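You operate a simulated robot arm through the tools that you are given. There is no shell and no other tool. Be economical: measure what you need, move in short steps, check, and stop when the job is done.

You are at the controls of a simulated two-armed robot. One attempt, no reset.

JOB
Screw the cap back on the dark oil bottle.

The check looks at the end state, three seconds after you hand in, the way a careful person would. Anything else that was tipped, shoved, dropped, spilled or broken makes it a failure. Lids that push on must go on centred and level and be pressed home; caps that screw on are set level and turned clockwise until they are tight.

ROBOT AND FRAMES
Two 7-joint arms with two-finger parallel grippers on one trunk, on a base that drives. Base frame: it is fixed to the floor where the robot stands at the start and does not move with it; the origin is under the middle of the robot, x ahead of it, y to its left, z up; the surface under the hand at the start is at about z = 620. Units: mm, degrees, N and s.
The left shoulder is at the start at [70, 177, 970], the right one opposite. With the tool pointing down near the work surface each hand reaches from about 260 to 720 mm from the robot's upright axis, wherever it stands, measured 20 degrees to its own side. Payload 3.43 kg a hand.
The TCP of each hand is the grasp point between the finger pads, 30 mm short of the fingertips. In the tool frame z runs along the fingers and y along their closing line. The gripper opens to 94 mm. The fingers are 28 mm wide and 10 mm thick; the gripper's body (50 by 96 mm) begins 55 mm behind the TCP.
Orientation is told as [roll, pitch, yaw] about the base's x, y, z axes, in that order, counted from this pose: with the fingers straight down and closing along the base's y, the tool's x points along the base's -x, its y along +y and its z along -z.

CONTROLS
- The arms move only by the tool send_rows. It takes "left_increments", "right_increments" or both (then of equal length, played together; a hand with none holds still); each is a list of rows, each an object of numbers (a shift or turn left out is 0, a gripper value left out holds the last): "tx", "ty", "tz": the shift along the base's x, y, z in mm; "rx", "ry", "rz": the turn, a rotation vector about the base's x, y, z in degrees; "gripper": the opening, from 0 (shut) to 1 (fully open). In form: [{"tx": .., "ty": .., "tz": .., "rx": .., "ry": .., "rz": .., "gripper": ..}, ...]. A call has 1 to 10 rows; each row shifts and turns the commanded pose from where the row before left it. A row lasts 0.2 s, in which the tool goes at most 50 mm and 8.6 degrees; a call with a longer step from one row to the next is refused whole, and so is a gripper value outside its range. A pose out of reach is approached as far as the arm can. The call stops where the force on the tool passes 40 N (or 10 N more than at its start, if that is more) or the arm is blocked; 0.2 s more then pass. Each finger travels about 153 mm/s and halts on what it meets, pressing with about 23 N; the grip force reading is that of the motor and also rises with nothing between the fingers. The clock runs only during rows and for 0.2 s after the last one: add rows that do not move to give the fingers time. It gives the time, the measured TCP pose, the force on the tool (base axes), the opening and the grip force at its end, in the units of the frame above (readings bear some noise), with the torque about the TCP (base axes, N m) and any sound that the robot's microphone picked up.
- Cameras (640 x 400 px; columns grow to the right, rows downward): "scene" is now at [133.4, -14.4, 1278.7]; the picture's right is [-0.19, -0.98, 0.00], its down [-0.65, 0.13, -0.75] and it looks along [0.73, -0.14, -0.67] (base axes); focal length 282 px, centre (320, 200). "left" rides on the left gripper at [76, -14, -102] in its tool frame; the picture's right is [0.18, 0.98, 0.00], its down [-0.75, 0.14, -0.64] and it looks along [-0.63, 0.12, 0.77] (tool axes); focal length 243 px, centre (320, 200). "right" rides on the right gripper at [76, 14, -103] in its tool frame; the picture's right is [-0.18, 0.98, 0.00], its down [-0.75, -0.14, -0.64] and it looks along [-0.63, -0.12, 0.77] (tool axes); focal length 243 px, centre (320, 200). There is no depth. A picture from a camera that has moved, and an enlarged one, comes with that camera's place and axes in the base frame and with its lens.
- get_image(camera): a new picture of that camera. The clock stands still meanwhile.
- lift_body(by): slides the trunk up (or, below 0, down) by that many mm; the arms and the scene camera ride with it, the base frame stays. It gives what a move gives, with no picture.
- steer(legs): drives the robot by 1 to 6 legs, each [ahead, turn to the left] in mm and degrees, along the robot's own axes; the way and the turn of a leg run together, so that a leg with both is an arc; at most 1500 mm and 180 degrees a leg. The arms and the cameras ride along, it lands a little off, and it stops where it bumps. It gives what a move gives.
- head_to(pan, tilt): turns the head with the scene camera to pan (to the left, within 86 degrees either way) and tilt (down, from -29 to 69), counted from straight ahead of the robot. It gives what a move gives.
- enlarge(camera, box): a new picture of the part [left, top, right, bottom] of that camera's present view, enlarged. The clock stands still meanwhile.
- job_done(): hands the job in; it is judged then, once.

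Work in short steps. Places have to be worked out from the pictures, the camera data and where the tool is seen: move nearer, look again, correct. Check each grasp and each placing, and mend what went wrong. You have 120 turns and 92 pictures in all, those below and enlarged ones among them. Open the grippers and draw the arms clear of the work before you hand the job in, unless the task says otherwise; then end with one line.

The tools are called after "Request:" by a JSON object that holds its "method" and its "body". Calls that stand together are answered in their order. send_rows: Moves the arms, as the interface text tells. Its arguments: {"type":"object","properties":{"left_increments":{"type":"array"},"right_increments":{"type":"array"}},"required":[]} The other tools are called the same way: lift_body (by) slides the trunk up or down; steer (legs) drives the base; head_to (pan, tilt) turns the head that bears the scene camera; get_image (camera) takes a picture; enlarge (camera, box) takes an enlarged picture of a part of a camera's view; job_done () hands the job in.

At the start:

```text
t: 0.0
left_tool_pos: [475.1, 132.7, 1025.8]
left_tcp_rot: [0.0, 0.0, 0.0]
left_wrist_force: [-0.4, 0.1, -0.3]
left_torque: [0.03, 0.01, 0.0]
left_finger_gap: 94.0
left_grasp_force: 0.2
right_tool_pos: [390.8, -163.9, 986.9]
right_tcp_rot: [0.1, -0.1, 0.0]
right_wrist_force: [-0.4, -0.4, 0.4]
right_torque: [-0.01, -0.02, -0.01]
right_finger_gap: 94.1
right_grasp_force: 0.1
trunk travel left (down, up): [-550.0, 290.0]
robot x, y, heading: [-4.0, -2.7, 0.0]
head pan, tilt: [-11.1, 41.7]
```

scene: 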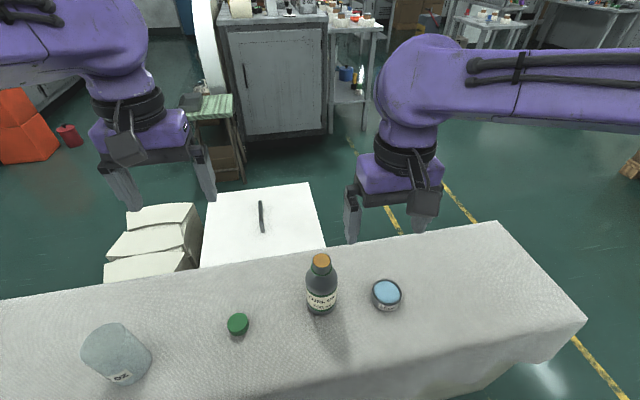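
right: 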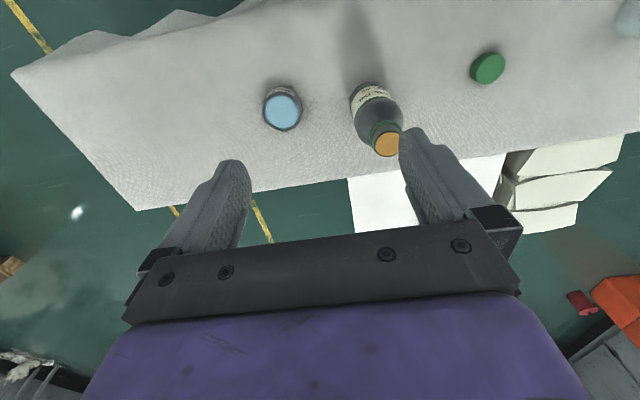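
left: 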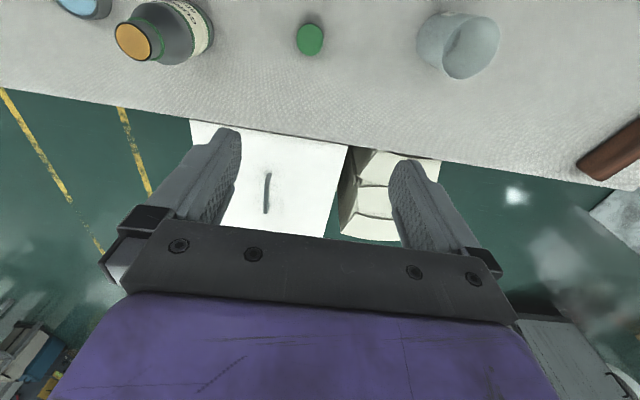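

The bottle stands on the cloth with an orange top, and a green cap lies beside it. I'll look closer.

Request:
{"method": "enlarge", "body": {"camera": "scene", "box": [200, 230, 420, 368]}}

Request:
{"method": "enlarge", "body": {"camera": "left", "box": [60, 0, 380, 200]}}

```text
2.90 times, centred on (310, 299) of scene
camera zoom: at [133.4, -14.4, 1278.7], right [-0.19, -0.98, 0.0], down [-0.65, 0.13, -0.75], along [0.73, -0.14, -0.67], focal length 818 px, centre (349, -87)
```

zoom: 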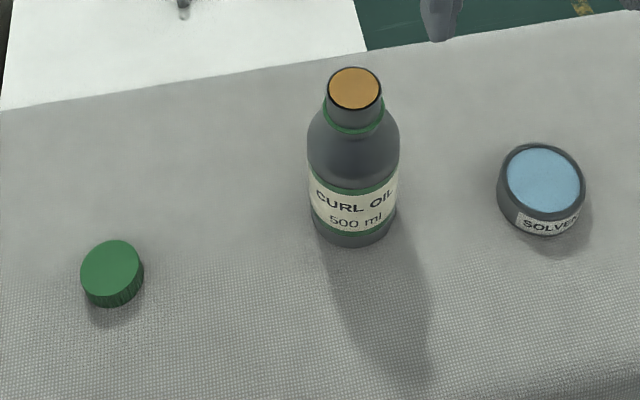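

```text
2.00 times, centred on (220, 100) of left
camera zoom: at [400.7, 118.7, 1128.0], right [-0.18, 0.98, 0.0], down [0.75, 0.14, 0.64], along [0.63, 0.12, -0.77], focal length 485 px, centre (520, 400)
```

zoom: 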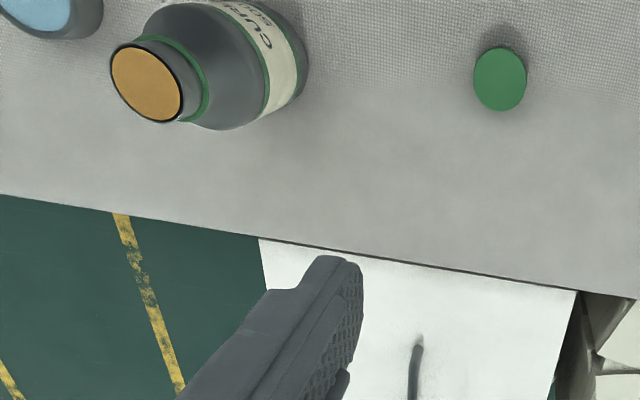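

Triangulated so far: cap at about (461,115,~620) and mouth at about (478,-83,794). I'm lowering the left hand above the cap for a closer look.

Request:
{"method": "send_rows", "body": {"left_increments": [{"tx": -7, "ty": -9, "tz": -45}, {"tx": -7, "ty": -9, "tz": -45}, {"tz": -45}, {"tz": -45}, {"tz": -45}, {"tz": -45}]}}

Request:
{"method": "get_image", "body": {"camera": "left"}}

Request:
{"method": "get_image", "body": {"camera": "scene"}}

```text
t: 1.4
left_tool_pos: [461.4, 117.1, 753.8]
left_tcp_rot: [0.0, 0.1, 0.0]
left_wrist_force: [0.5, 0.6, 0.1]
left_torque: [0.01, 0.02, -0.05]
left_finger_gap: 94.1
left_grasp_force: 0.0
right_tool_pos: [391.2, -165.2, 986.5]
right_tcp_rot: [0.0, 0.1, 0.0]
right_wrist_force: [-0.5, 0.0, -0.4]
right_torque: [0.01, 0.04, 0.04]
right_finger_gap: 94.0
right_grasp_force: 0.1
trunk travel left (down, up): [-550.0, 290.0]
robot x, y, heading: [1.7, -0.0, -0.0]
head pan, tilt: [-11.1, 41.7]
```

```text
86 pictures are left
camera left: at [386.3, 103.4, 856.3], right [-0.18, 0.98, 0.0], down [0.75, 0.14, 0.64], along [0.63, 0.12, -0.77], focal length 243 px, centre (320, 200)
```

left: 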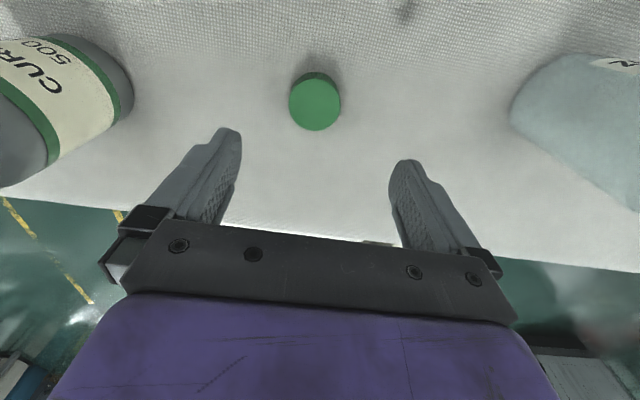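

```text
85 pictures are left
camera scene: at [134.6, -14.5, 1278.6], right [-0.19, -0.98, 0.0], down [-0.65, 0.13, -0.75], along [0.73, -0.14, -0.67], focal length 282 px, centre (320, 200)
```

scene: 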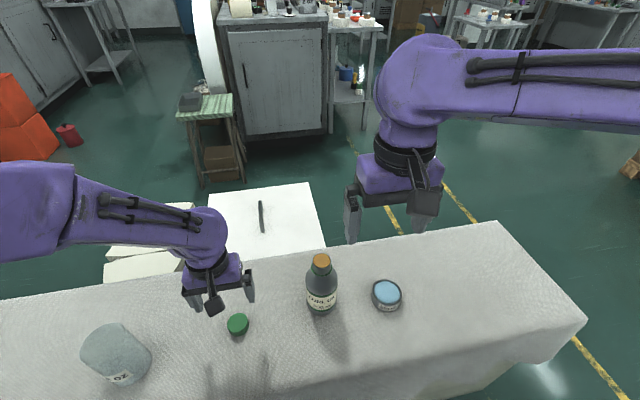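

Cap is at about (461,113.5). I'm lowering further with a small y correction.

Request:
{"method": "send_rows", "body": {"left_increments": [{"ty": -3, "tz": -30}, {"tz": -30}, {}]}}

Request:
{"method": "get_image", "body": {"camera": "left"}}

Request:
{"method": "enlarge", "body": {"camera": "scene", "box": [160, 250, 320, 350]}}

```text
t: 2.2
left_tool_pos: [459.1, 112.3, 694.8]
left_tcp_rot: [0.1, -0.1, 0.0]
left_wrist_force: [-0.2, 0.1, 0.0]
left_torque: [-0.03, 0.04, -0.02]
left_finger_gap: 94.2
left_grasp_force: 0.0
right_tool_pos: [389.8, -164.2, 985.9]
right_tcp_rot: [0.1, -0.1, 0.1]
right_wrist_force: [0.9, 0.2, 0.0]
right_torque: [0.0, 0.02, -0.02]
right_finger_gap: 94.0
right_grasp_force: 0.0
trunk travel left (down, up): [-550.0, 290.0]
robot x, y, heading: [3.7, -0.7, -0.1]
head pan, tilt: [-11.1, 41.7]
```

```text
84 pictures are left
camera left: at [383.8, 99.4, 796.4], right [-0.18, 0.98, 0.0], down [0.75, 0.14, 0.64], along [0.63, 0.12, -0.77], focal length 243 px, centre (320, 200)
```

left: 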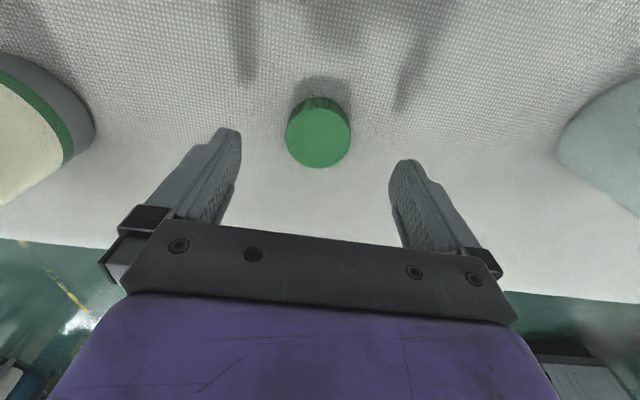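

```text
4.00 times, centred on (240, 300) of scene
camera zoom: at [133.1, -14.5, 1278.7], right [-0.19, -0.98, 0.0], down [-0.65, 0.13, -0.75], along [0.73, -0.14, -0.67], focal length 1129 px, centre (640, -200)
```

zoom: 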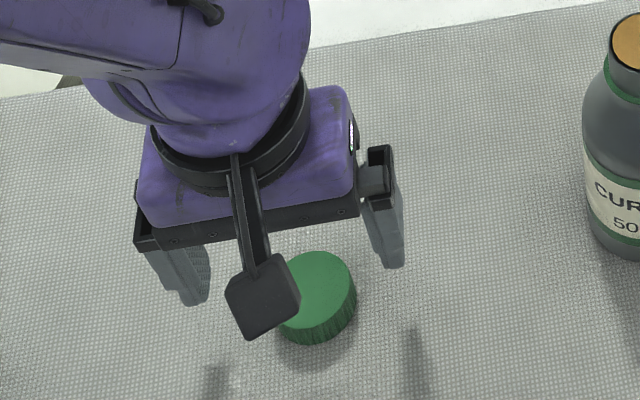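

Cap top now triangulates to (463,113,~628), diameter ~47. Descending to straddle it.

Request:
{"method": "send_rows", "body": {"left_increments": [{"tx": 4, "ty": 1, "tz": -25}, {"tz": -17}, {}]}}

Request:
{"method": "get_image", "body": {"camera": "left"}}

```text
t: 3.0
left_tool_pos: [465.0, 112.5, 654.3]
left_tcp_rot: [0.0, -0.1, 0.1]
left_wrist_force: [0.6, 0.2, 0.5]
left_torque: [0.0, -0.02, -0.02]
left_finger_gap: 93.8
left_grasp_force: 0.0
right_tool_pos: [391.7, -164.2, 985.4]
right_tcp_rot: [0.2, -0.1, 0.2]
right_wrist_force: [-0.5, -0.9, 0.1]
right_torque: [-0.03, 0.0, -0.03]
right_finger_gap: 94.0
right_grasp_force: 0.1
trunk travel left (down, up): [-550.0, 290.0]
robot x, y, heading: [0.8, 4.6, -0.1]
head pan, tilt: [-11.1, 41.7]
```

```text
82 pictures are left
camera left: at [389.8, 99.2, 755.3], right [-0.18, 0.98, 0.0], down [0.75, 0.14, 0.64], along [0.63, 0.12, -0.77], focal length 243 px, centre (320, 200)
```

left: 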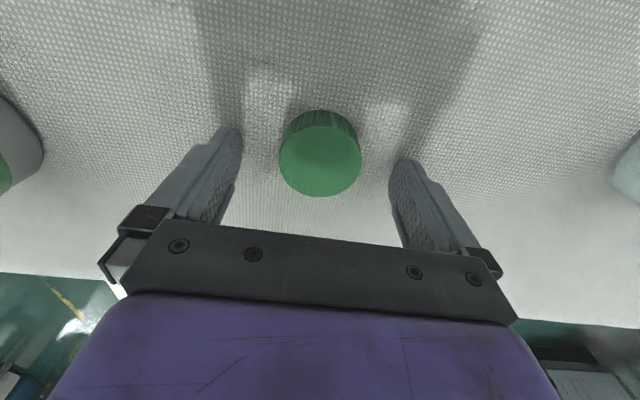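

Centred. Lowering another 14 mm in small steps.

Request:
{"method": "send_rows", "body": {"left_increments": [{"tx": -1, "ty": 1, "tz": -6}, {"tz": -4}, {"tz": -4}, {}]}}

Request:
{"method": "enlarge", "body": {"camera": "left", "box": [160, 80, 480, 280]}}

```text
t: 3.6
left_tool_pos: [463.4, 113.6, 649.1]
left_tcp_rot: [0.0, -0.7, -0.1]
left_wrist_force: [-13.4, 1.8, 32.9]
left_torque: [0.03, 0.83, 0.14]
left_finger_gap: 94.2
left_grasp_force: 0.1
right_tool_pos: [386.2, -164.6, 989.2]
right_tcp_rot: [0.0, -0.4, 0.0]
right_wrist_force: [0.7, 0.3, -0.2]
right_torque: [-0.01, 0.04, 0.02]
right_finger_gap: 94.1
right_grasp_force: 0.0
trunk travel left (down, up): [-550.0, 290.0]
robot x, y, heading: [-2.3, -1.1, -0.3]
head pan, tilt: [-11.1, 41.7]
stopped in row 2 (left hand): the force on the tool passed its limit at 50 N (the readings are from after the stop); the commanded pose is now the measured one
```

```text
2.00 times, centred on (320, 180) of left
camera zoom: at [388.3, 99.4, 751.6], right [-0.18, 0.98, 0.0], down [0.75, 0.14, 0.65], along [0.64, 0.12, -0.76], focal length 485 px, centre (320, 240)
```

zoom: 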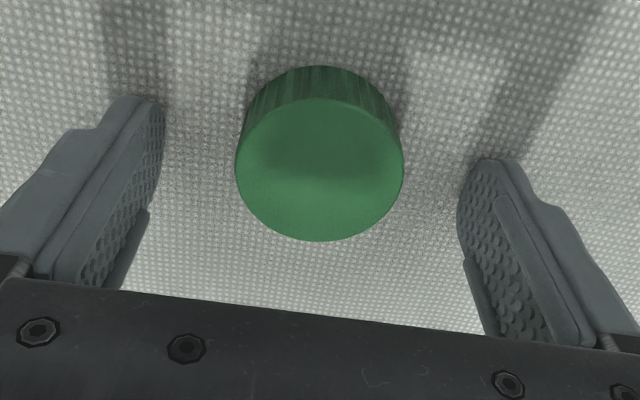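

Fingertips touched the table, so the surface is at z≈619. The cap top is then near 640 and its centre near x=456. I'll rise 3 mm, shift -7 in x, level and close.

Request:
{"method": "send_rows", "body": {"left_increments": [{"tz": 3, "ry": 0.6}, {"tx": -7, "ty": -1}, {}]}}

Request:
{"method": "enlarge", "body": {"camera": "left", "box": [160, 80, 480, 280]}}

```text
t: 4.4
left_tool_pos: [460.2, 112.5, 650.0]
left_tcp_rot: [0.0, 0.2, 0.0]
left_wrist_force: [7.5, 0.3, 14.5]
left_torque: [0.74, -0.43, -0.31]
left_finger_gap: 94.2
left_grasp_force: 0.0
right_tool_pos: [390.6, -163.9, 985.9]
right_tcp_rot: [0.1, -0.1, 0.0]
right_wrist_force: [-0.8, 0.2, 0.2]
right_torque: [0.02, 0.01, 0.01]
right_finger_gap: 94.0
right_grasp_force: 0.1
trunk travel left (down, up): [-550.0, 290.0]
robot x, y, heading: [1.6, -0.5, -0.0]
head pan, tilt: [-11.1, 41.7]
```

```text
2.00 times, centred on (320, 180) of left
camera zoom: at [385.3, 98.4, 752.4], right [-0.18, 0.98, 0.0], down [0.75, 0.14, 0.64], along [0.63, 0.12, -0.77], focal length 485 px, centre (320, 240)
```

zoom: 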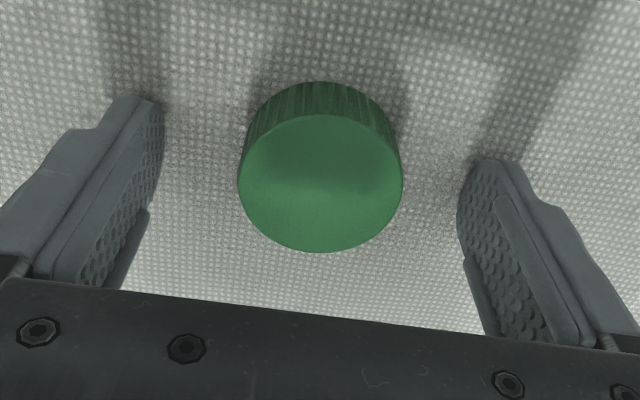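

Still light contact; lifting another 3 mm, x -4, then closing.

Request:
{"method": "send_rows", "body": {"left_increments": [{"tz": 3}, {"tx": -4}, {}, {"gripper": 0.3}, {"gripper": 0.3}, {"gripper": 0.3}, {}]}}

Request:
{"method": "enlarge", "body": {"camera": "left", "box": [160, 80, 480, 280]}}

```text
t: 6.0
left_tool_pos: [454.9, 111.0, 652.2]
left_tcp_rot: [0.0, 0.2, 0.0]
left_wrist_force: [-0.3, 0.2, 0.9]
left_torque: [-0.03, -0.01, -0.02]
left_finger_gap: 44.0
left_grasp_force: 23.1
right_tool_pos: [389.9, -163.0, 987.0]
right_tcp_rot: [0.2, -0.1, 0.2]
right_wrist_force: [0.1, -0.1, -0.6]
right_torque: [0.0, 0.01, 0.0]
right_finger_gap: 94.0
right_grasp_force: 0.1
trunk travel left (down, up): [-550.0, 290.0]
robot x, y, heading: [-2.6, 3.2, -0.0]
head pan, tilt: [-11.1, 41.7]
```

```text
2.00 times, centred on (320, 180) of left
camera zoom: at [381.6, 99.0, 755.0], right [-0.18, 0.98, 0.0], down [0.76, 0.14, 0.64], along [0.63, 0.12, -0.77], focal length 485 px, centre (320, 240)
```

zoom: 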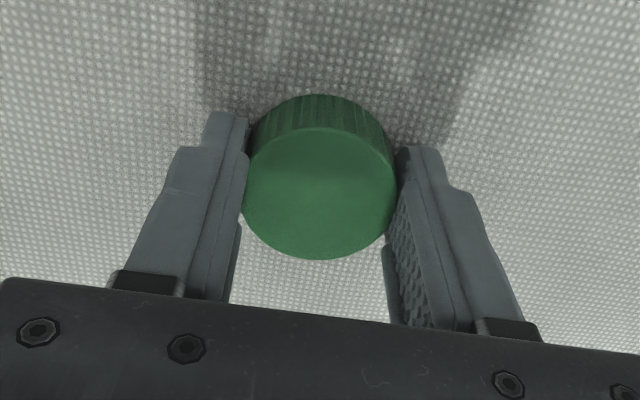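

The cap is gripped (gap 44 mm). Lifting it straight up.

Request:
{"method": "send_rows", "body": {"left_increments": [{"tz": 20}, {"tz": 40}, {"tz": 50}, {"tz": 50}, {"tz": 50}, {"tz": 40}]}}

Request:
{"method": "get_image", "body": {"camera": "left"}}

Request:
{"method": "get_image", "body": {"camera": "right"}}

```text
t: 7.4
left_tool_pos: [454.1, 113.3, 904.1]
left_tcp_rot: [0.1, 0.4, 0.0]
left_wrist_force: [0.2, 0.4, 0.2]
left_torque: [0.0, -0.01, -0.01]
left_finger_gap: 44.2
left_grasp_force: 23.6
right_tool_pos: [391.0, -164.3, 984.7]
right_tcp_rot: [0.1, -0.1, 0.0]
right_wrist_force: [0.4, 0.0, 0.0]
right_torque: [0.03, -0.01, -0.01]
right_finger_gap: 93.8
right_grasp_force: 0.1
trunk travel left (down, up): [-550.0, 290.0]
robot x, y, heading: [0.1, -2.0, -0.0]
head pan, tilt: [-11.1, 41.7]
```

```text
78 pictures are left
camera left: at [380.1, 99.0, 1006.8], right [-0.18, 0.98, 0.0], down [0.76, 0.14, 0.64], along [0.63, 0.12, -0.77], focal length 243 px, centre (320, 200)
```

left: 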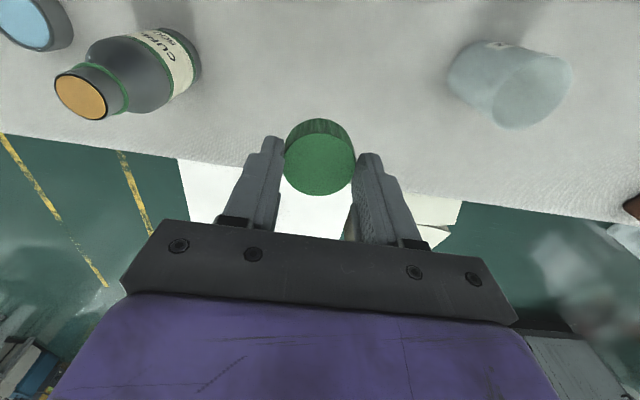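

```text
77 pictures are left
camera right: at [314.0, -151.3, 1088.6], right [0.18, 0.98, 0.0], down [0.75, -0.14, 0.64], along [0.63, -0.12, -0.77], focal length 243 px, centre (320, 200)
```

right: 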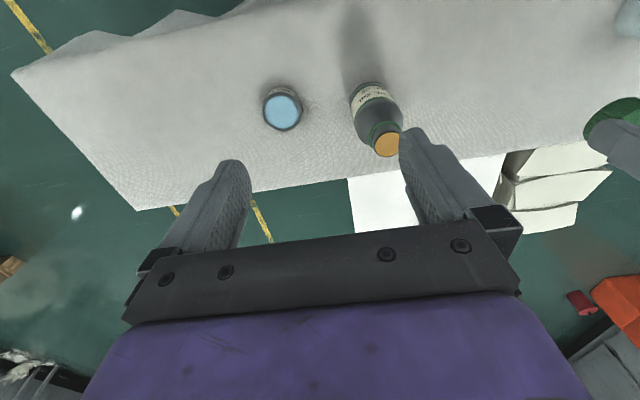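

Mouth refined to about (481,-89,788); bottle base at z≈619, body about 74 mm wide. I plan to hold the body with the right hand, tilted forward from the robot side; first I'm tilting it at a standoff.

Request:
{"method": "send_rows", "body": {"right_increments": [{"tx": -5, "ty": 5, "tz": -15, "ry": -8.1}, {"tx": -5, "ty": 5, "tz": -15, "ry": -8.1}, {"tx": -5, "ty": 5, "tz": -20, "ry": -8.1}, {"tx": -5, "ty": 5, "tz": -25, "ry": -8.1}, {"tx": -5, "ty": 5, "tz": -25, "ry": -8.1}, {"tx": -5, "ty": 5, "tz": -25, "ry": -8.1}, {"tx": -5, "ty": 5, "tz": -25, "ry": -8.1}, {"tx": -5, "ty": 5, "tz": -25, "ry": -8.1}, {"ty": 5, "tz": -25, "rz": 8}, {}]}}

Request:
{"method": "get_image", "body": {"camera": "scene"}}

Request:
{"method": "get_image", "body": {"camera": "right"}}

```text
t: 9.6
left_tool_pos: [455.3, 113.5, 904.4]
left_tcp_rot: [-0.1, 0.2, -0.1]
left_wrist_force: [0.3, 1.2, 0.3]
left_torque: [0.0, -0.01, 0.02]
left_finger_gap: 44.3
left_grasp_force: 22.7
right_tool_pos: [424.2, -69.3, 800.8]
right_tcp_rot: [-0.3, -65.0, 8.4]
right_wrist_force: [0.1, 0.3, -0.2]
right_torque: [0.03, -0.02, 0.02]
right_finger_gap: 94.1
right_grasp_force: 0.1
right hand out of reach, approached as far as the arm can: row 4, 5, 6, 7, 9
trunk travel left (down, up): [-550.0, 290.0]
robot x, y, heading: [-1.7, -0.8, -0.2]
head pan, tilt: [-11.1, 41.7]
```

```text
76 pictures are left
camera scene: at [132.9, -13.3, 1278.8], right [-0.19, -0.98, 0.0], down [-0.65, 0.13, -0.75], along [0.73, -0.14, -0.67], focal length 282 px, centre (320, 200)
```

scene: 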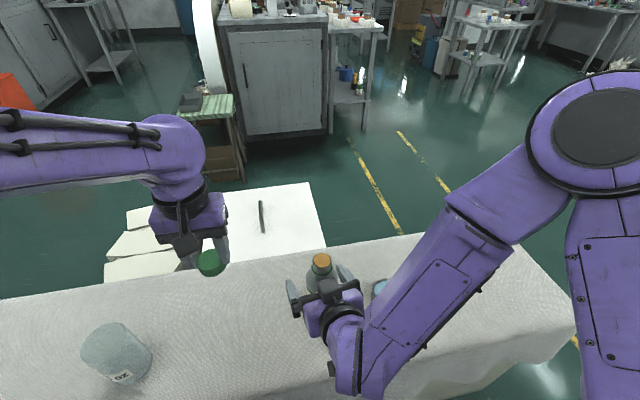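

```text
75 pictures are left
camera right: at [297.3, -74.0, 775.5], right [-0.06, 0.98, 0.16], down [-0.24, -0.17, 0.96], along [0.97, 0.02, 0.25], focal length 243 px, centre (320, 200)
```

right: 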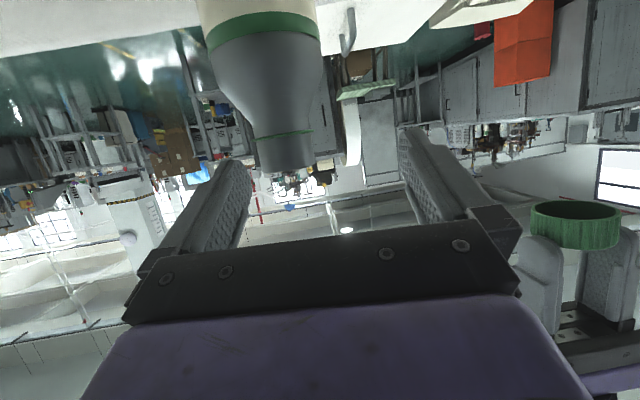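

The right arm is too cramped close in, so I'll back the base up 100 mm for room.

Request:
{"method": "steer", "body": {"legs": [[-100, 0]]}}

Request:
{"method": "get_image", "body": {"camera": "scene"}}

```text
t: 10.8
left_tool_pos: [353.5, 113.5, 903.8]
left_tcp_rot: [0.0, 0.1, 0.1]
left_wrist_force: [-0.7, -0.7, -0.8]
left_torque: [0.03, 0.0, -0.03]
left_finger_gap: 44.0
left_grasp_force: 23.0
right_tool_pos: [321.2, -69.0, 801.6]
right_tcp_rot: [-0.2, -64.9, 8.4]
right_wrist_force: [0.0, -0.6, 0.3]
right_torque: [0.01, -0.01, 0.0]
right_finger_gap: 94.0
right_grasp_force: 0.1
trunk travel left (down, up): [-550.0, 290.0]
robot x, y, heading: [-99.6, 2.9, 0.1]
head pan, tilt: [-11.1, 41.7]
```

```text
74 pictures are left
camera scene: at [31.2, -14.3, 1278.8], right [-0.19, -0.98, 0.0], down [-0.65, 0.13, -0.75], along [0.73, -0.14, -0.67], focal length 282 px, centre (320, 200)
```

scene: 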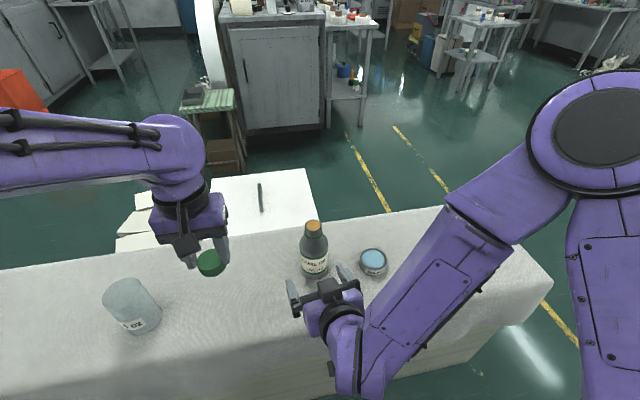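

Clear. Moving the right hand to a standoff in front of the bottle body.

Request:
{"method": "send_rows", "body": {"right_increments": [{"tx": 8, "ty": -7, "tz": -20}, {"tx": 10, "ty": -7, "tz": -20}, {"tx": 12, "ty": -7, "tz": -20}, {"tx": 12, "ty": -7, "tz": -20}, {"tx": 12, "ty": -5, "tz": -20}, {}]}}

Request:
{"method": "get_image", "body": {"camera": "scene"}}

Request:
{"method": "get_image", "body": {"camera": "right"}}

```text
t: 12.2
left_tool_pos: [353.7, 112.9, 904.1]
left_tcp_rot: [-0.1, 0.2, 0.0]
left_wrist_force: [0.3, -0.2, -0.8]
left_torque: [-0.03, -0.01, -0.01]
left_finger_gap: 44.3
left_grasp_force: 23.3
right_tool_pos: [375.6, -102.4, 702.3]
right_tcp_rot: [-0.3, -64.9, 8.3]
right_wrist_force: [-0.6, 0.0, -1.0]
right_torque: [-0.03, 0.03, 0.01]
right_finger_gap: 94.0
right_grasp_force: 0.0
trunk travel left (down, up): [-550.0, 290.0]
robot x, y, heading: [-102.4, -2.3, -0.2]
head pan, tilt: [-11.1, 41.7]
```

```text
73 pictures are left
camera scene: at [31.5, -14.0, 1278.8], right [-0.19, -0.98, 0.0], down [-0.65, 0.13, -0.75], along [0.73, -0.14, -0.67], focal length 282 px, centre (320, 200)
```

scene: 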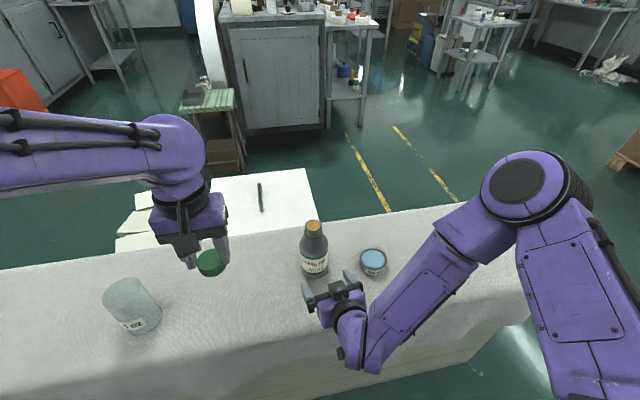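

```text
72 pictures are left
camera right: at [249.4, -106.7, 675.0], right [-0.06, 0.98, 0.16], down [-0.24, -0.17, 0.96], along [0.97, 0.02, 0.25], focal length 243 px, centre (320, 200)
```

right: 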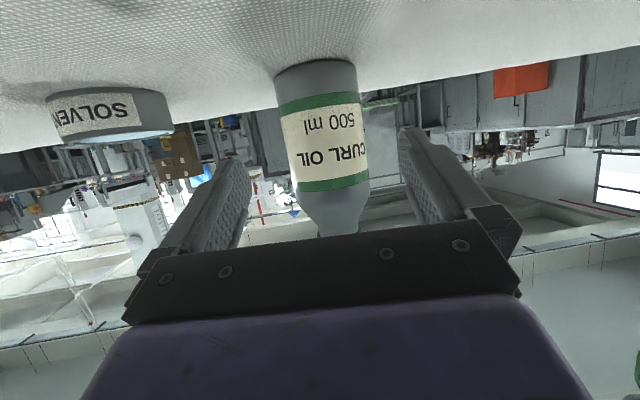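

Bottle axis comes out at about (481,-88), right on the hand's approach line. Advancing 55 mm and checking.

Request:
{"method": "send_rows", "body": {"right_increments": [{"tx": 20, "ty": 3, "tz": -5}, {"tx": 20, "ty": 3, "tz": -5}, {"tx": 15, "ty": 2, "tz": -3}, {}]}}

Request:
{"method": "get_image", "body": {"camera": "right"}}

Request:
{"method": "enlarge", "body": {"camera": "scene", "box": [240, 200, 432, 320]}}

```text
t: 13.2
left_tool_pos: [352.7, 113.6, 903.3]
left_tcp_rot: [0.0, 0.2, -0.1]
left_wrist_force: [-0.3, -0.3, -0.3]
left_torque: [-0.03, -0.01, 0.0]
left_finger_gap: 44.1
left_grasp_force: 22.9
right_tool_pos: [431.7, -94.3, 689.2]
right_tcp_rot: [-0.2, -64.9, 8.3]
right_wrist_force: [-0.6, 0.0, -0.2]
right_torque: [-0.01, -0.01, -0.02]
right_finger_gap: 93.8
right_grasp_force: 0.1
trunk travel left (down, up): [-550.0, 290.0]
robot x, y, heading: [-99.4, 1.2, 0.1]
head pan, tilt: [-11.1, 41.7]
```

```text
71 pictures are left
camera right: at [306.2, -98.5, 662.8], right [-0.06, 0.98, 0.16], down [-0.24, -0.17, 0.96], along [0.97, 0.02, 0.25], focal length 243 px, centre (320, 200)
```

right: 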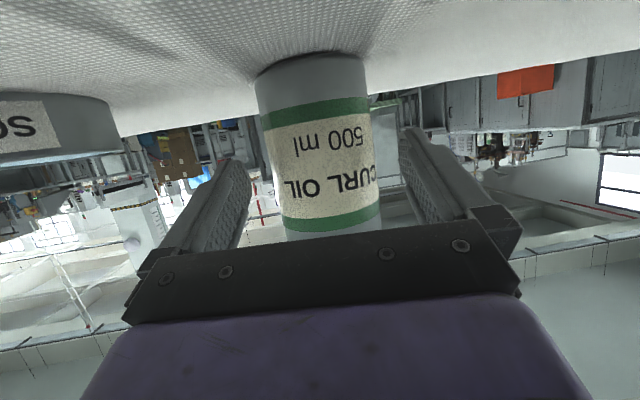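

```text
3.33 times, centred on (336, 260) of scene
camera zoom: at [31.8, -14.2, 1278.7], right [-0.19, -0.98, 0.0], down [-0.65, 0.13, -0.75], along [0.73, -0.14, -0.67], focal length 941 px, centre (267, 0)
```

zoom: 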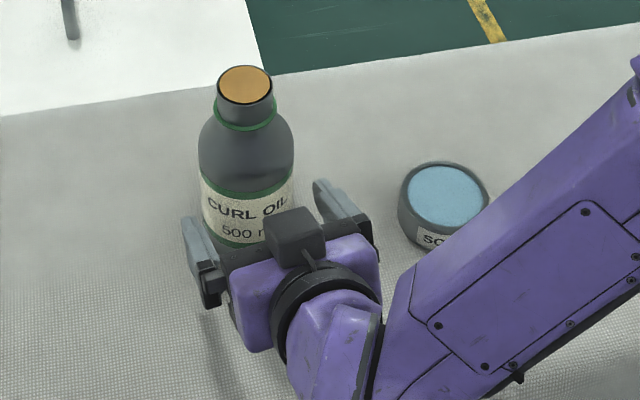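

Still centred. Advancing the last 45 mm.

Request:
{"method": "send_rows", "body": {"right_increments": [{"tx": 15, "ty": 2}, {"tx": 15, "ty": 2}, {"tx": 14, "ty": 2}, {}]}}

Request:
{"method": "get_image", "body": {"camera": "right"}}

Request:
{"method": "enlarge", "body": {"camera": "scene", "box": [240, 200, 432, 320]}}

```text
t: 14.2
left_tool_pos: [352.9, 113.4, 905.2]
left_tcp_rot: [-0.1, 0.2, 0.0]
left_wrist_force: [-0.5, 0.4, -0.4]
left_torque: [0.03, 0.01, 0.0]
left_finger_gap: 44.0
left_grasp_force: 23.2
right_tool_pos: [474.9, -88.8, 687.9]
right_tcp_rot: [-0.3, -65.0, 8.2]
right_wrist_force: [-0.9, 0.2, 0.1]
right_torque: [-0.02, -0.01, -0.01]
right_finger_gap: 94.0
right_grasp_force: 0.1
trunk travel left (down, up): [-550.0, 290.0]
robot x, y, heading: [-103.9, -0.1, 0.1]
head pan, tilt: [-11.1, 41.7]
```

```text
69 pictures are left
camera right: at [349.4, -93.2, 661.5], right [-0.06, 0.98, 0.17], down [-0.24, -0.18, 0.96], along [0.97, 0.02, 0.25], focal length 243 px, centre (320, 200)
```

right: 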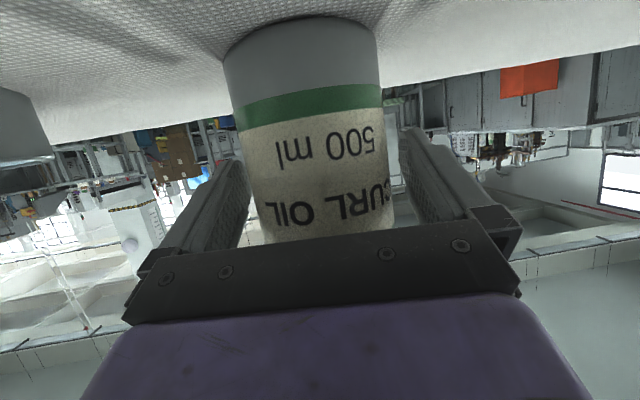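

```text
3.33 times, centred on (336, 260) of scene
camera zoom: at [31.8, -14.3, 1278.7], right [-0.19, -0.98, 0.0], down [-0.65, 0.13, -0.75], along [0.73, -0.14, -0.67], focal length 941 px, centre (267, 0)
```

zoom: 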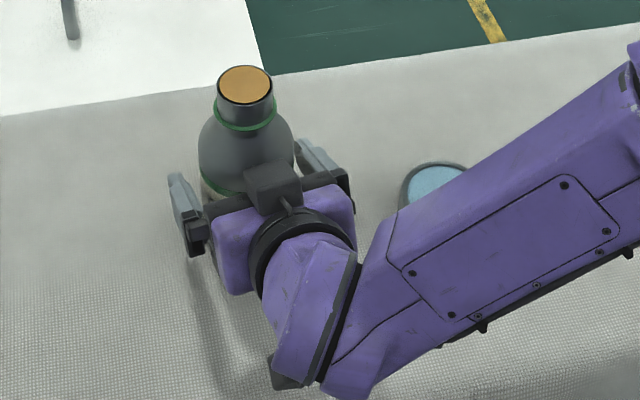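

No contact, bottle between fingers. Closing the right gripper.

Request:
{"method": "send_rows", "body": {"right_increments": [{"gripper": 0.9}, {"gripper": 0.85}, {"gripper": 0.8}, {"gripper": 0.7}, {"gripper": 0.65}, {}, {}]}}

Request:
{"method": "enlarge", "body": {"camera": "scene", "box": [240, 200, 432, 320]}}

Request:
{"method": "get_image", "body": {"camera": "right"}}

```text
t: 15.8
left_tool_pos: [353.8, 113.8, 902.3]
left_tcp_rot: [-0.2, 0.3, 0.0]
left_wrist_force: [0.4, -0.4, 0.0]
left_torque: [0.0, 0.03, 0.03]
left_finger_gap: 44.2
left_grasp_force: 22.6
right_tool_pos: [475.8, -88.4, 687.2]
right_tcp_rot: [-0.2, -65.0, 8.3]
right_wrist_force: [-0.4, 3.4, 0.3]
right_torque: [0.03, -0.01, 0.0]
right_finger_gap: 75.3
right_grasp_force: 23.3
trunk travel left (down, up): [-550.0, 290.0]
robot x, y, heading: [-101.8, -1.2, 0.2]
head pan, tilt: [-11.1, 41.7]
```

```text
3.33 times, centred on (336, 260) of scene
camera zoom: at [31.9, -14.0, 1278.7], right [-0.19, -0.98, 0.0], down [-0.65, 0.13, -0.75], along [0.73, -0.14, -0.67], focal length 941 px, centre (267, 0)
```

zoom: 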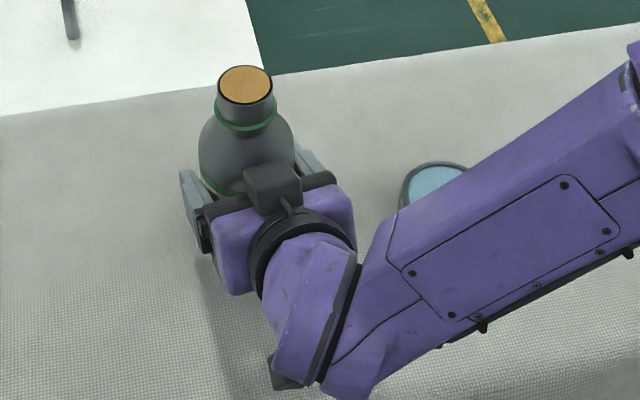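

```text
66 pictures are left
camera right: at [349.3, -93.0, 661.5], right [-0.06, 0.98, 0.17], down [-0.24, -0.18, 0.96], along [0.97, 0.02, 0.25], focal length 243 px, centre (320, 200)
```

right: 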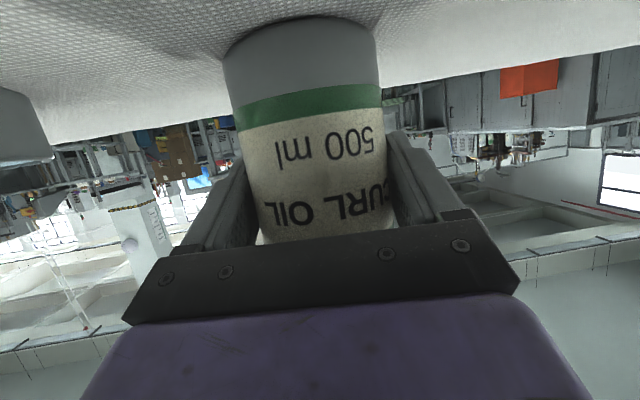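

Bottle is held (75.3 mm), axis ≈ (481,-88). Now bringing the cap over the mouth at height, with some counter-clockwise pre-turn.

Request:
{"method": "send_rows", "body": {"left_increments": [{"tx": 20, "ty": -20, "rz": 6}, {"tx": 20, "ty": -32, "rz": 6}, {"tx": 20, "ty": -32, "rz": 6}, {"tx": 20, "ty": -32, "rz": 6}, {"tx": 20, "ty": -32, "rz": 6}, {"tx": 20, "ty": -32, "rz": 6}, {"tx": 8, "ty": -21, "rz": 6}, {}]}}

Request:
{"method": "get_image", "body": {"camera": "left"}}

Request:
{"method": "get_image", "body": {"camera": "scene"}}

Request:
{"method": "get_image", "body": {"camera": "right"}}

```text
t: 17.6
left_tool_pos: [481.6, -86.4, 903.4]
left_tcp_rot: [0.0, 0.1, 42.1]
left_wrist_force: [0.3, -0.7, -0.9]
left_torque: [0.02, -0.03, -0.01]
left_finger_gap: 44.1
left_grasp_force: 22.6
right_tool_pos: [474.0, -90.3, 687.3]
right_tcp_rot: [-0.2, -64.9, 8.3]
right_wrist_force: [-1.1, -0.4, 1.2]
right_torque: [-0.17, 0.01, -0.04]
right_finger_gap: 75.4
right_grasp_force: 23.5
trunk travel left (down, up): [-550.0, 290.0]
robot x, y, heading: [-103.4, -0.1, 0.3]
head pan, tilt: [-11.1, 41.7]
```

```text
65 pictures are left
camera left: at [435.1, -148.6, 1005.7], right [-0.8, 0.61, 0.0], down [0.47, 0.61, 0.64], along [0.39, 0.51, -0.77], focal length 243 px, centre (320, 200)
```

left: 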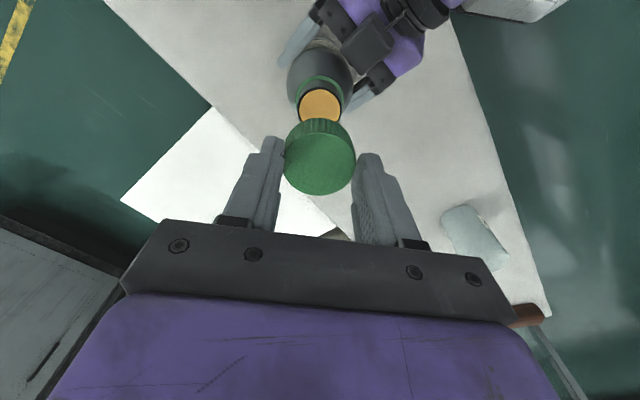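

```text
64 pictures are left
camera scene: at [31.7, -14.5, 1278.7], right [-0.19, -0.98, 0.0], down [-0.65, 0.13, -0.75], along [0.73, -0.14, -0.67], focal length 282 px, centre (320, 200)
```

scene: 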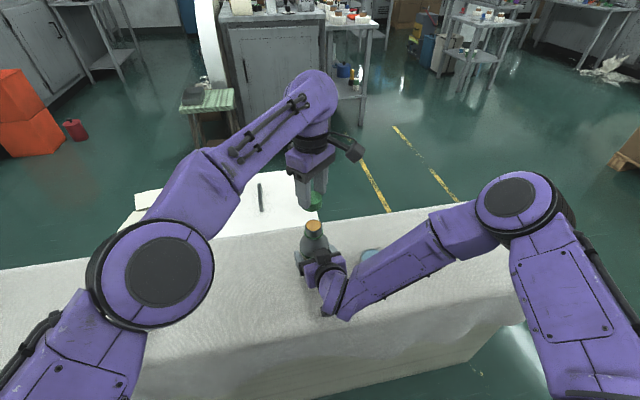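

```text
63 pictures are left
camera right: at [349.3, -93.6, 661.5], right [-0.06, 0.98, 0.17], down [-0.24, -0.17, 0.96], along [0.97, 0.02, 0.25], focal length 243 px, centre (320, 200)
```

right: 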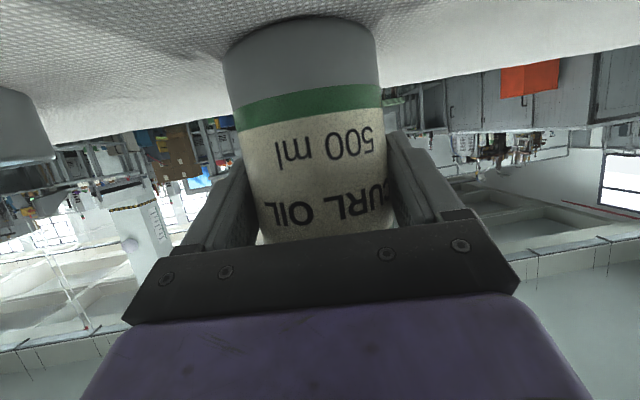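

Reach is fine. Enlarging the left view to measure mouth against cap.

Request:
{"method": "enlarge", "body": {"camera": "left", "box": [256, 50, 384, 130]}}

Request:
{"method": "enlarge", "body": {"camera": "scene", "box": [250, 170, 378, 250]}}

```text
5.00 times, centred on (320, 90) of left
camera zoom: at [435.1, -148.6, 1005.7], right [-0.8, 0.61, 0.0], down [0.47, 0.61, 0.64], along [0.39, 0.51, -0.77], focal length 1213 px, centre (320, 750)
```

zoom: 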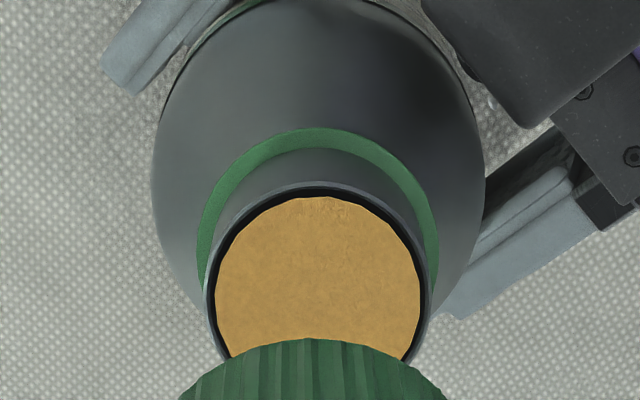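

```text
5.00 times, centred on (314, 210) of scene
camera zoom: at [31.7, -14.5, 1278.7], right [-0.19, -0.98, 0.0], down [-0.65, 0.13, -0.75], along [0.73, -0.14, -0.67], focal length 1412 px, centre (350, 150)
```

zoom: 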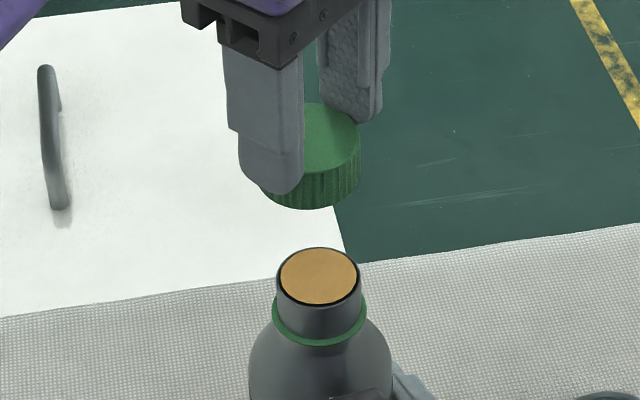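

Mouth is at (481,-88.5), z≈788. The cap seems lower in the fingers than when I gripped it; measuring it closely.

Request:
{"method": "enlarge", "body": {"camera": "left", "box": [160, 80, 480, 280]}}

Request:
{"method": "enlarge", "body": {"camera": "scene", "box": [282, 170, 346, 210]}}

```text
2.00 times, centred on (320, 180) of left
camera zoom: at [435.1, -148.6, 1005.7], right [-0.8, 0.61, 0.0], down [0.47, 0.61, 0.64], along [0.39, 0.51, -0.77], focal length 485 px, centre (320, 240)
```

zoom: 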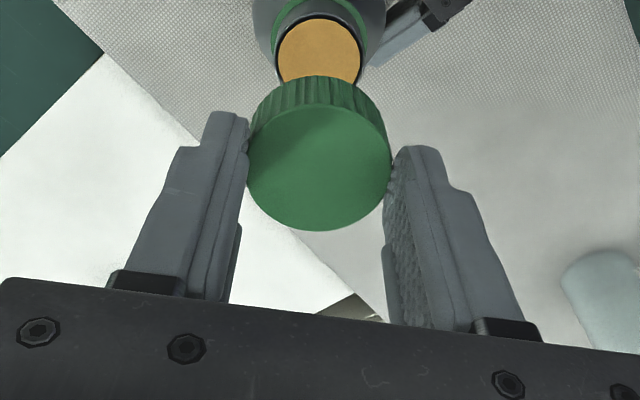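

```text
10.00 times, centred on (314, 190) of scene
camera zoom: at [31.7, -14.5, 1278.7], right [-0.19, -0.98, 0.0], down [-0.65, 0.13, -0.75], along [0.73, -0.14, -0.67], focal length 2823 px, centre (380, 300)
```

zoom: 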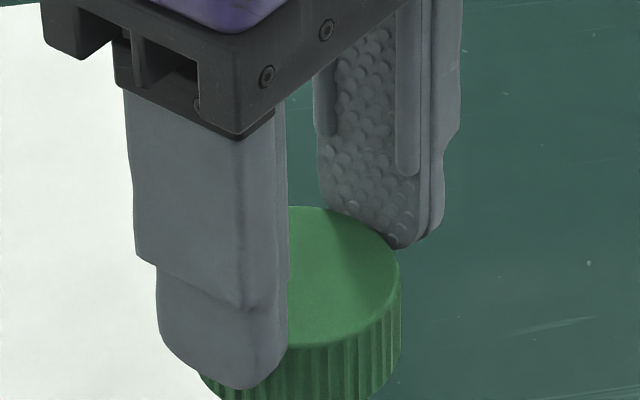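

The cap slipped ~13 mm towards the fingertips at pickup but sits level and has been steady since. It can rest on the mouth while I re-grip deeper. Correcting laterally by (-1,-1.6) and descending 50 mm gently.

Request:
{"method": "send_rows", "body": {"left_increments": [{"tx": -1, "ty": -1.6, "tz": -8}, {"tz": -14}, {"tz": -14}, {"tz": -14}, {}, {}]}}

Request:
{"method": "enlarge", "body": {"camera": "left", "box": [160, 80, 480, 280]}}

Request:
{"method": "enlarge", "body": {"camera": "scene", "box": [266, 190, 362, 250]}}

```text
t: 19.0
left_tool_pos: [480.8, -89.9, 854.5]
left_tcp_rot: [0.0, 0.2, 42.0]
left_wrist_force: [0.4, 0.0, 0.0]
left_torque: [0.0, 0.01, -0.01]
left_finger_gap: 44.4
left_grasp_force: 22.8
right_tool_pos: [474.8, -88.4, 688.0]
right_tcp_rot: [-0.1, -64.8, 8.1]
right_wrist_force: [-1.1, -2.9, 0.5]
right_torque: [-0.12, -0.06, -0.06]
right_finger_gap: 75.6
right_grasp_force: 23.5
trunk travel left (down, up): [-550.0, 290.0]
robot x, y, heading: [-101.5, -1.2, 0.3]
head pan, tilt: [-11.1, 41.7]
```

```text
2.00 times, centred on (320, 180) of left
camera zoom: at [434.4, -151.2, 956.6], right [-0.79, 0.61, 0.0], down [0.47, 0.61, 0.64], along [0.39, 0.51, -0.77], focal length 485 px, centre (320, 240)
```

zoom: 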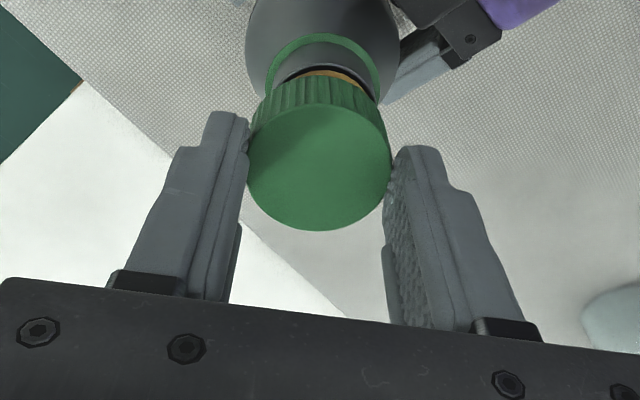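

```text
6.67 times, centred on (314, 220) of scene
camera zoom: at [31.9, -14.8, 1278.7], right [-0.19, -0.98, 0.0], down [-0.65, 0.13, -0.75], along [0.73, -0.14, -0.67], focal length 1882 px, centre (360, 67)
```

zoom: 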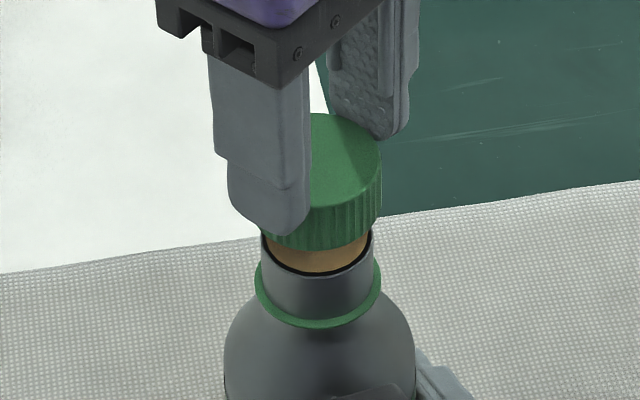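

Nearly aligned; zooming in tighter on the rim under the cap.

Request:
{"method": "enlarge", "body": {"camera": "left", "box": [272, 80, 368, 140]}}

Request:
{"method": "enlarge", "body": {"camera": "scene", "box": [288, 200, 352, 240]}}

```text
6.67 times, centred on (320, 110) of left
camera zoom: at [434.4, -151.2, 956.6], right [-0.79, 0.61, 0.0], down [0.47, 0.61, 0.64], along [0.39, 0.51, -0.77], focal length 1618 px, centre (320, 800)
```

zoom: 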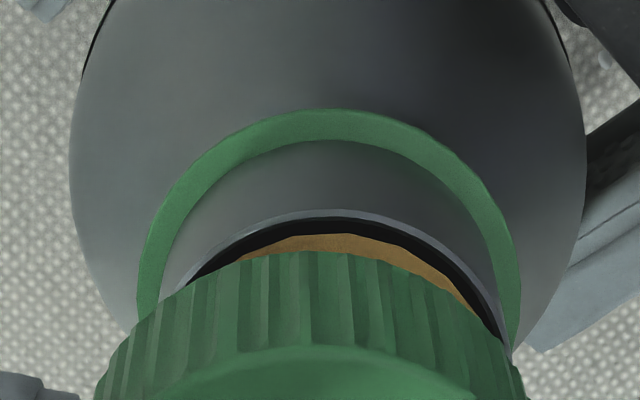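

```text
10.00 times, centred on (320, 220) of scene
camera zoom: at [31.9, -14.8, 1278.7], right [-0.19, -0.98, 0.0], down [-0.65, 0.13, -0.75], along [0.73, -0.14, -0.67], focal length 2823 px, centre (320, 0)
```

zoom: 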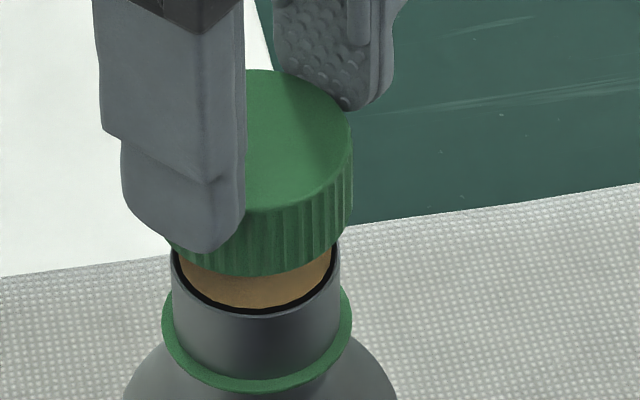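

Both views say the cap should go about 2.3 mm toward +y. Correcting and descending 8 mm.

Request:
{"method": "send_rows", "body": {"left_increments": [{"tx": 0.3, "ty": 2.3}, {"tz": -4}, {"tz": -4}, {}, {}]}}

Request:
{"method": "enlarge", "body": {"camera": "left", "box": [272, 80, 368, 140]}}

Request:
{"method": "enlarge", "body": {"camera": "scene", "box": [288, 200, 352, 240]}}

```text
t: 20.2
left_tool_pos: [481.2, -87.1, 845.9]
left_tcp_rot: [0.0, 0.2, 42.0]
left_wrist_force: [0.2, -0.3, -0.1]
left_torque: [0.02, 0.01, 0.0]
left_finger_gap: 44.3
left_grasp_force: 22.8
right_tool_pos: [474.3, -88.2, 686.7]
right_tcp_rot: [-0.1, -64.9, 8.2]
right_wrist_force: [0.2, -1.2, 1.0]
right_torque: [-0.04, -0.06, -0.03]
right_finger_gap: 75.4
right_grasp_force: 23.3
trunk travel left (down, up): [-550.0, 290.0]
robot x, y, heading: [-102.8, 0.3, 0.2]
head pan, tilt: [-11.1, 41.7]
```

```text
6.67 times, centred on (320, 110) of left
camera zoom: at [435.5, -148.6, 948.4], right [-0.79, 0.61, 0.0], down [0.47, 0.61, 0.64], along [0.39, 0.51, -0.77], focal length 1618 px, centre (320, 800)
```

zoom: 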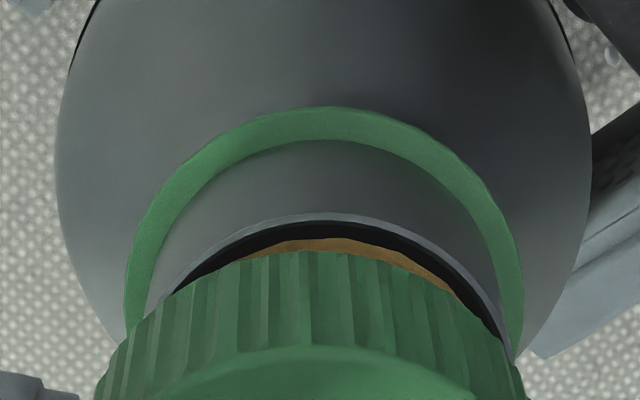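

```text
10.00 times, centred on (320, 220) of scene
camera zoom: at [31.9, -14.7, 1278.7], right [-0.19, -0.98, 0.0], down [-0.65, 0.13, -0.75], along [0.73, -0.14, -0.67], focal length 2823 px, centre (320, 0)
```

zoom: 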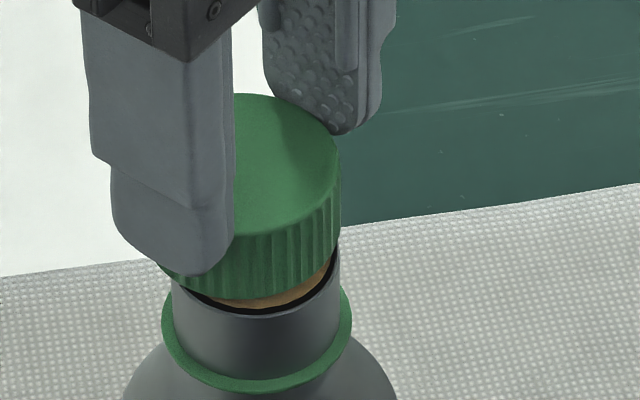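

Within ~1 mm now. Nudging slightly (-0.7,-0.4) and descending in small steps until contact.

Request:
{"method": "send_rows", "body": {"left_increments": [{"tx": -0.7, "ty": -0.4}, {"tz": -2}, {"tz": -2}, {"tz": -2}, {"tz": -2}, {}]}}

Request:
{"method": "enlarge", "body": {"camera": "left", "box": [256, 80, 384, 160]}}

Request:
{"method": "enlarge", "body": {"camera": "scene", "box": [288, 200, 352, 240]}}

```text
t: 21.6
left_tool_pos: [480.6, -87.1, 838.7]
left_tcp_rot: [-0.2, 0.3, 42.1]
left_wrist_force: [0.4, -3.2, 14.9]
left_torque: [-0.1, 0.29, 0.06]
left_finger_gap: 44.2
left_grasp_force: 22.8
right_tool_pos: [474.6, -89.0, 687.2]
right_tcp_rot: [-0.1, -64.9, 8.3]
right_wrist_force: [6.2, 1.2, -1.8]
right_torque: [-0.17, -0.42, -0.16]
right_finger_gap: 75.5
right_grasp_force: 23.5
trunk travel left (down, up): [-550.0, 290.0]
robot x, y, heading: [-101.3, -0.4, 0.4]
head pan, tilt: [-11.1, 41.7]
```

```text
5.00 times, centred on (320, 120) of left
camera zoom: at [435.3, -148.7, 941.7], right [-0.8, 0.61, 0.0], down [0.47, 0.61, 0.64], along [0.39, 0.51, -0.77], focal length 1213 px, centre (320, 600)
```

zoom: 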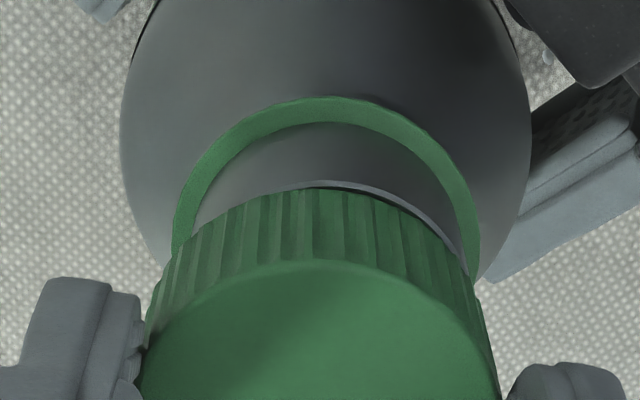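

```text
10.00 times, centred on (320, 220) of scene
camera zoom: at [31.7, -14.5, 1278.9], right [-0.19, -0.98, 0.0], down [-0.65, 0.13, -0.75], along [0.73, -0.14, -0.67], focal length 2823 px, centre (320, 0)
```

zoom: 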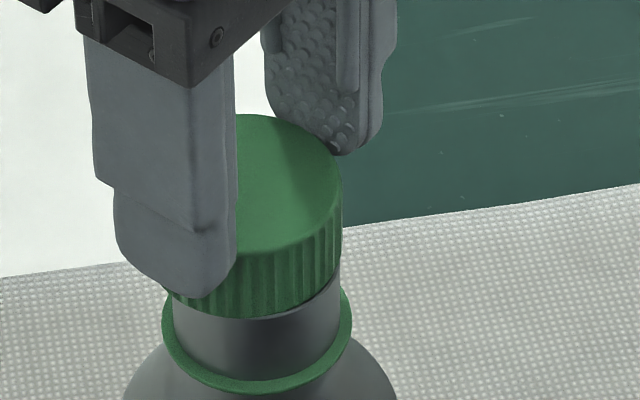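

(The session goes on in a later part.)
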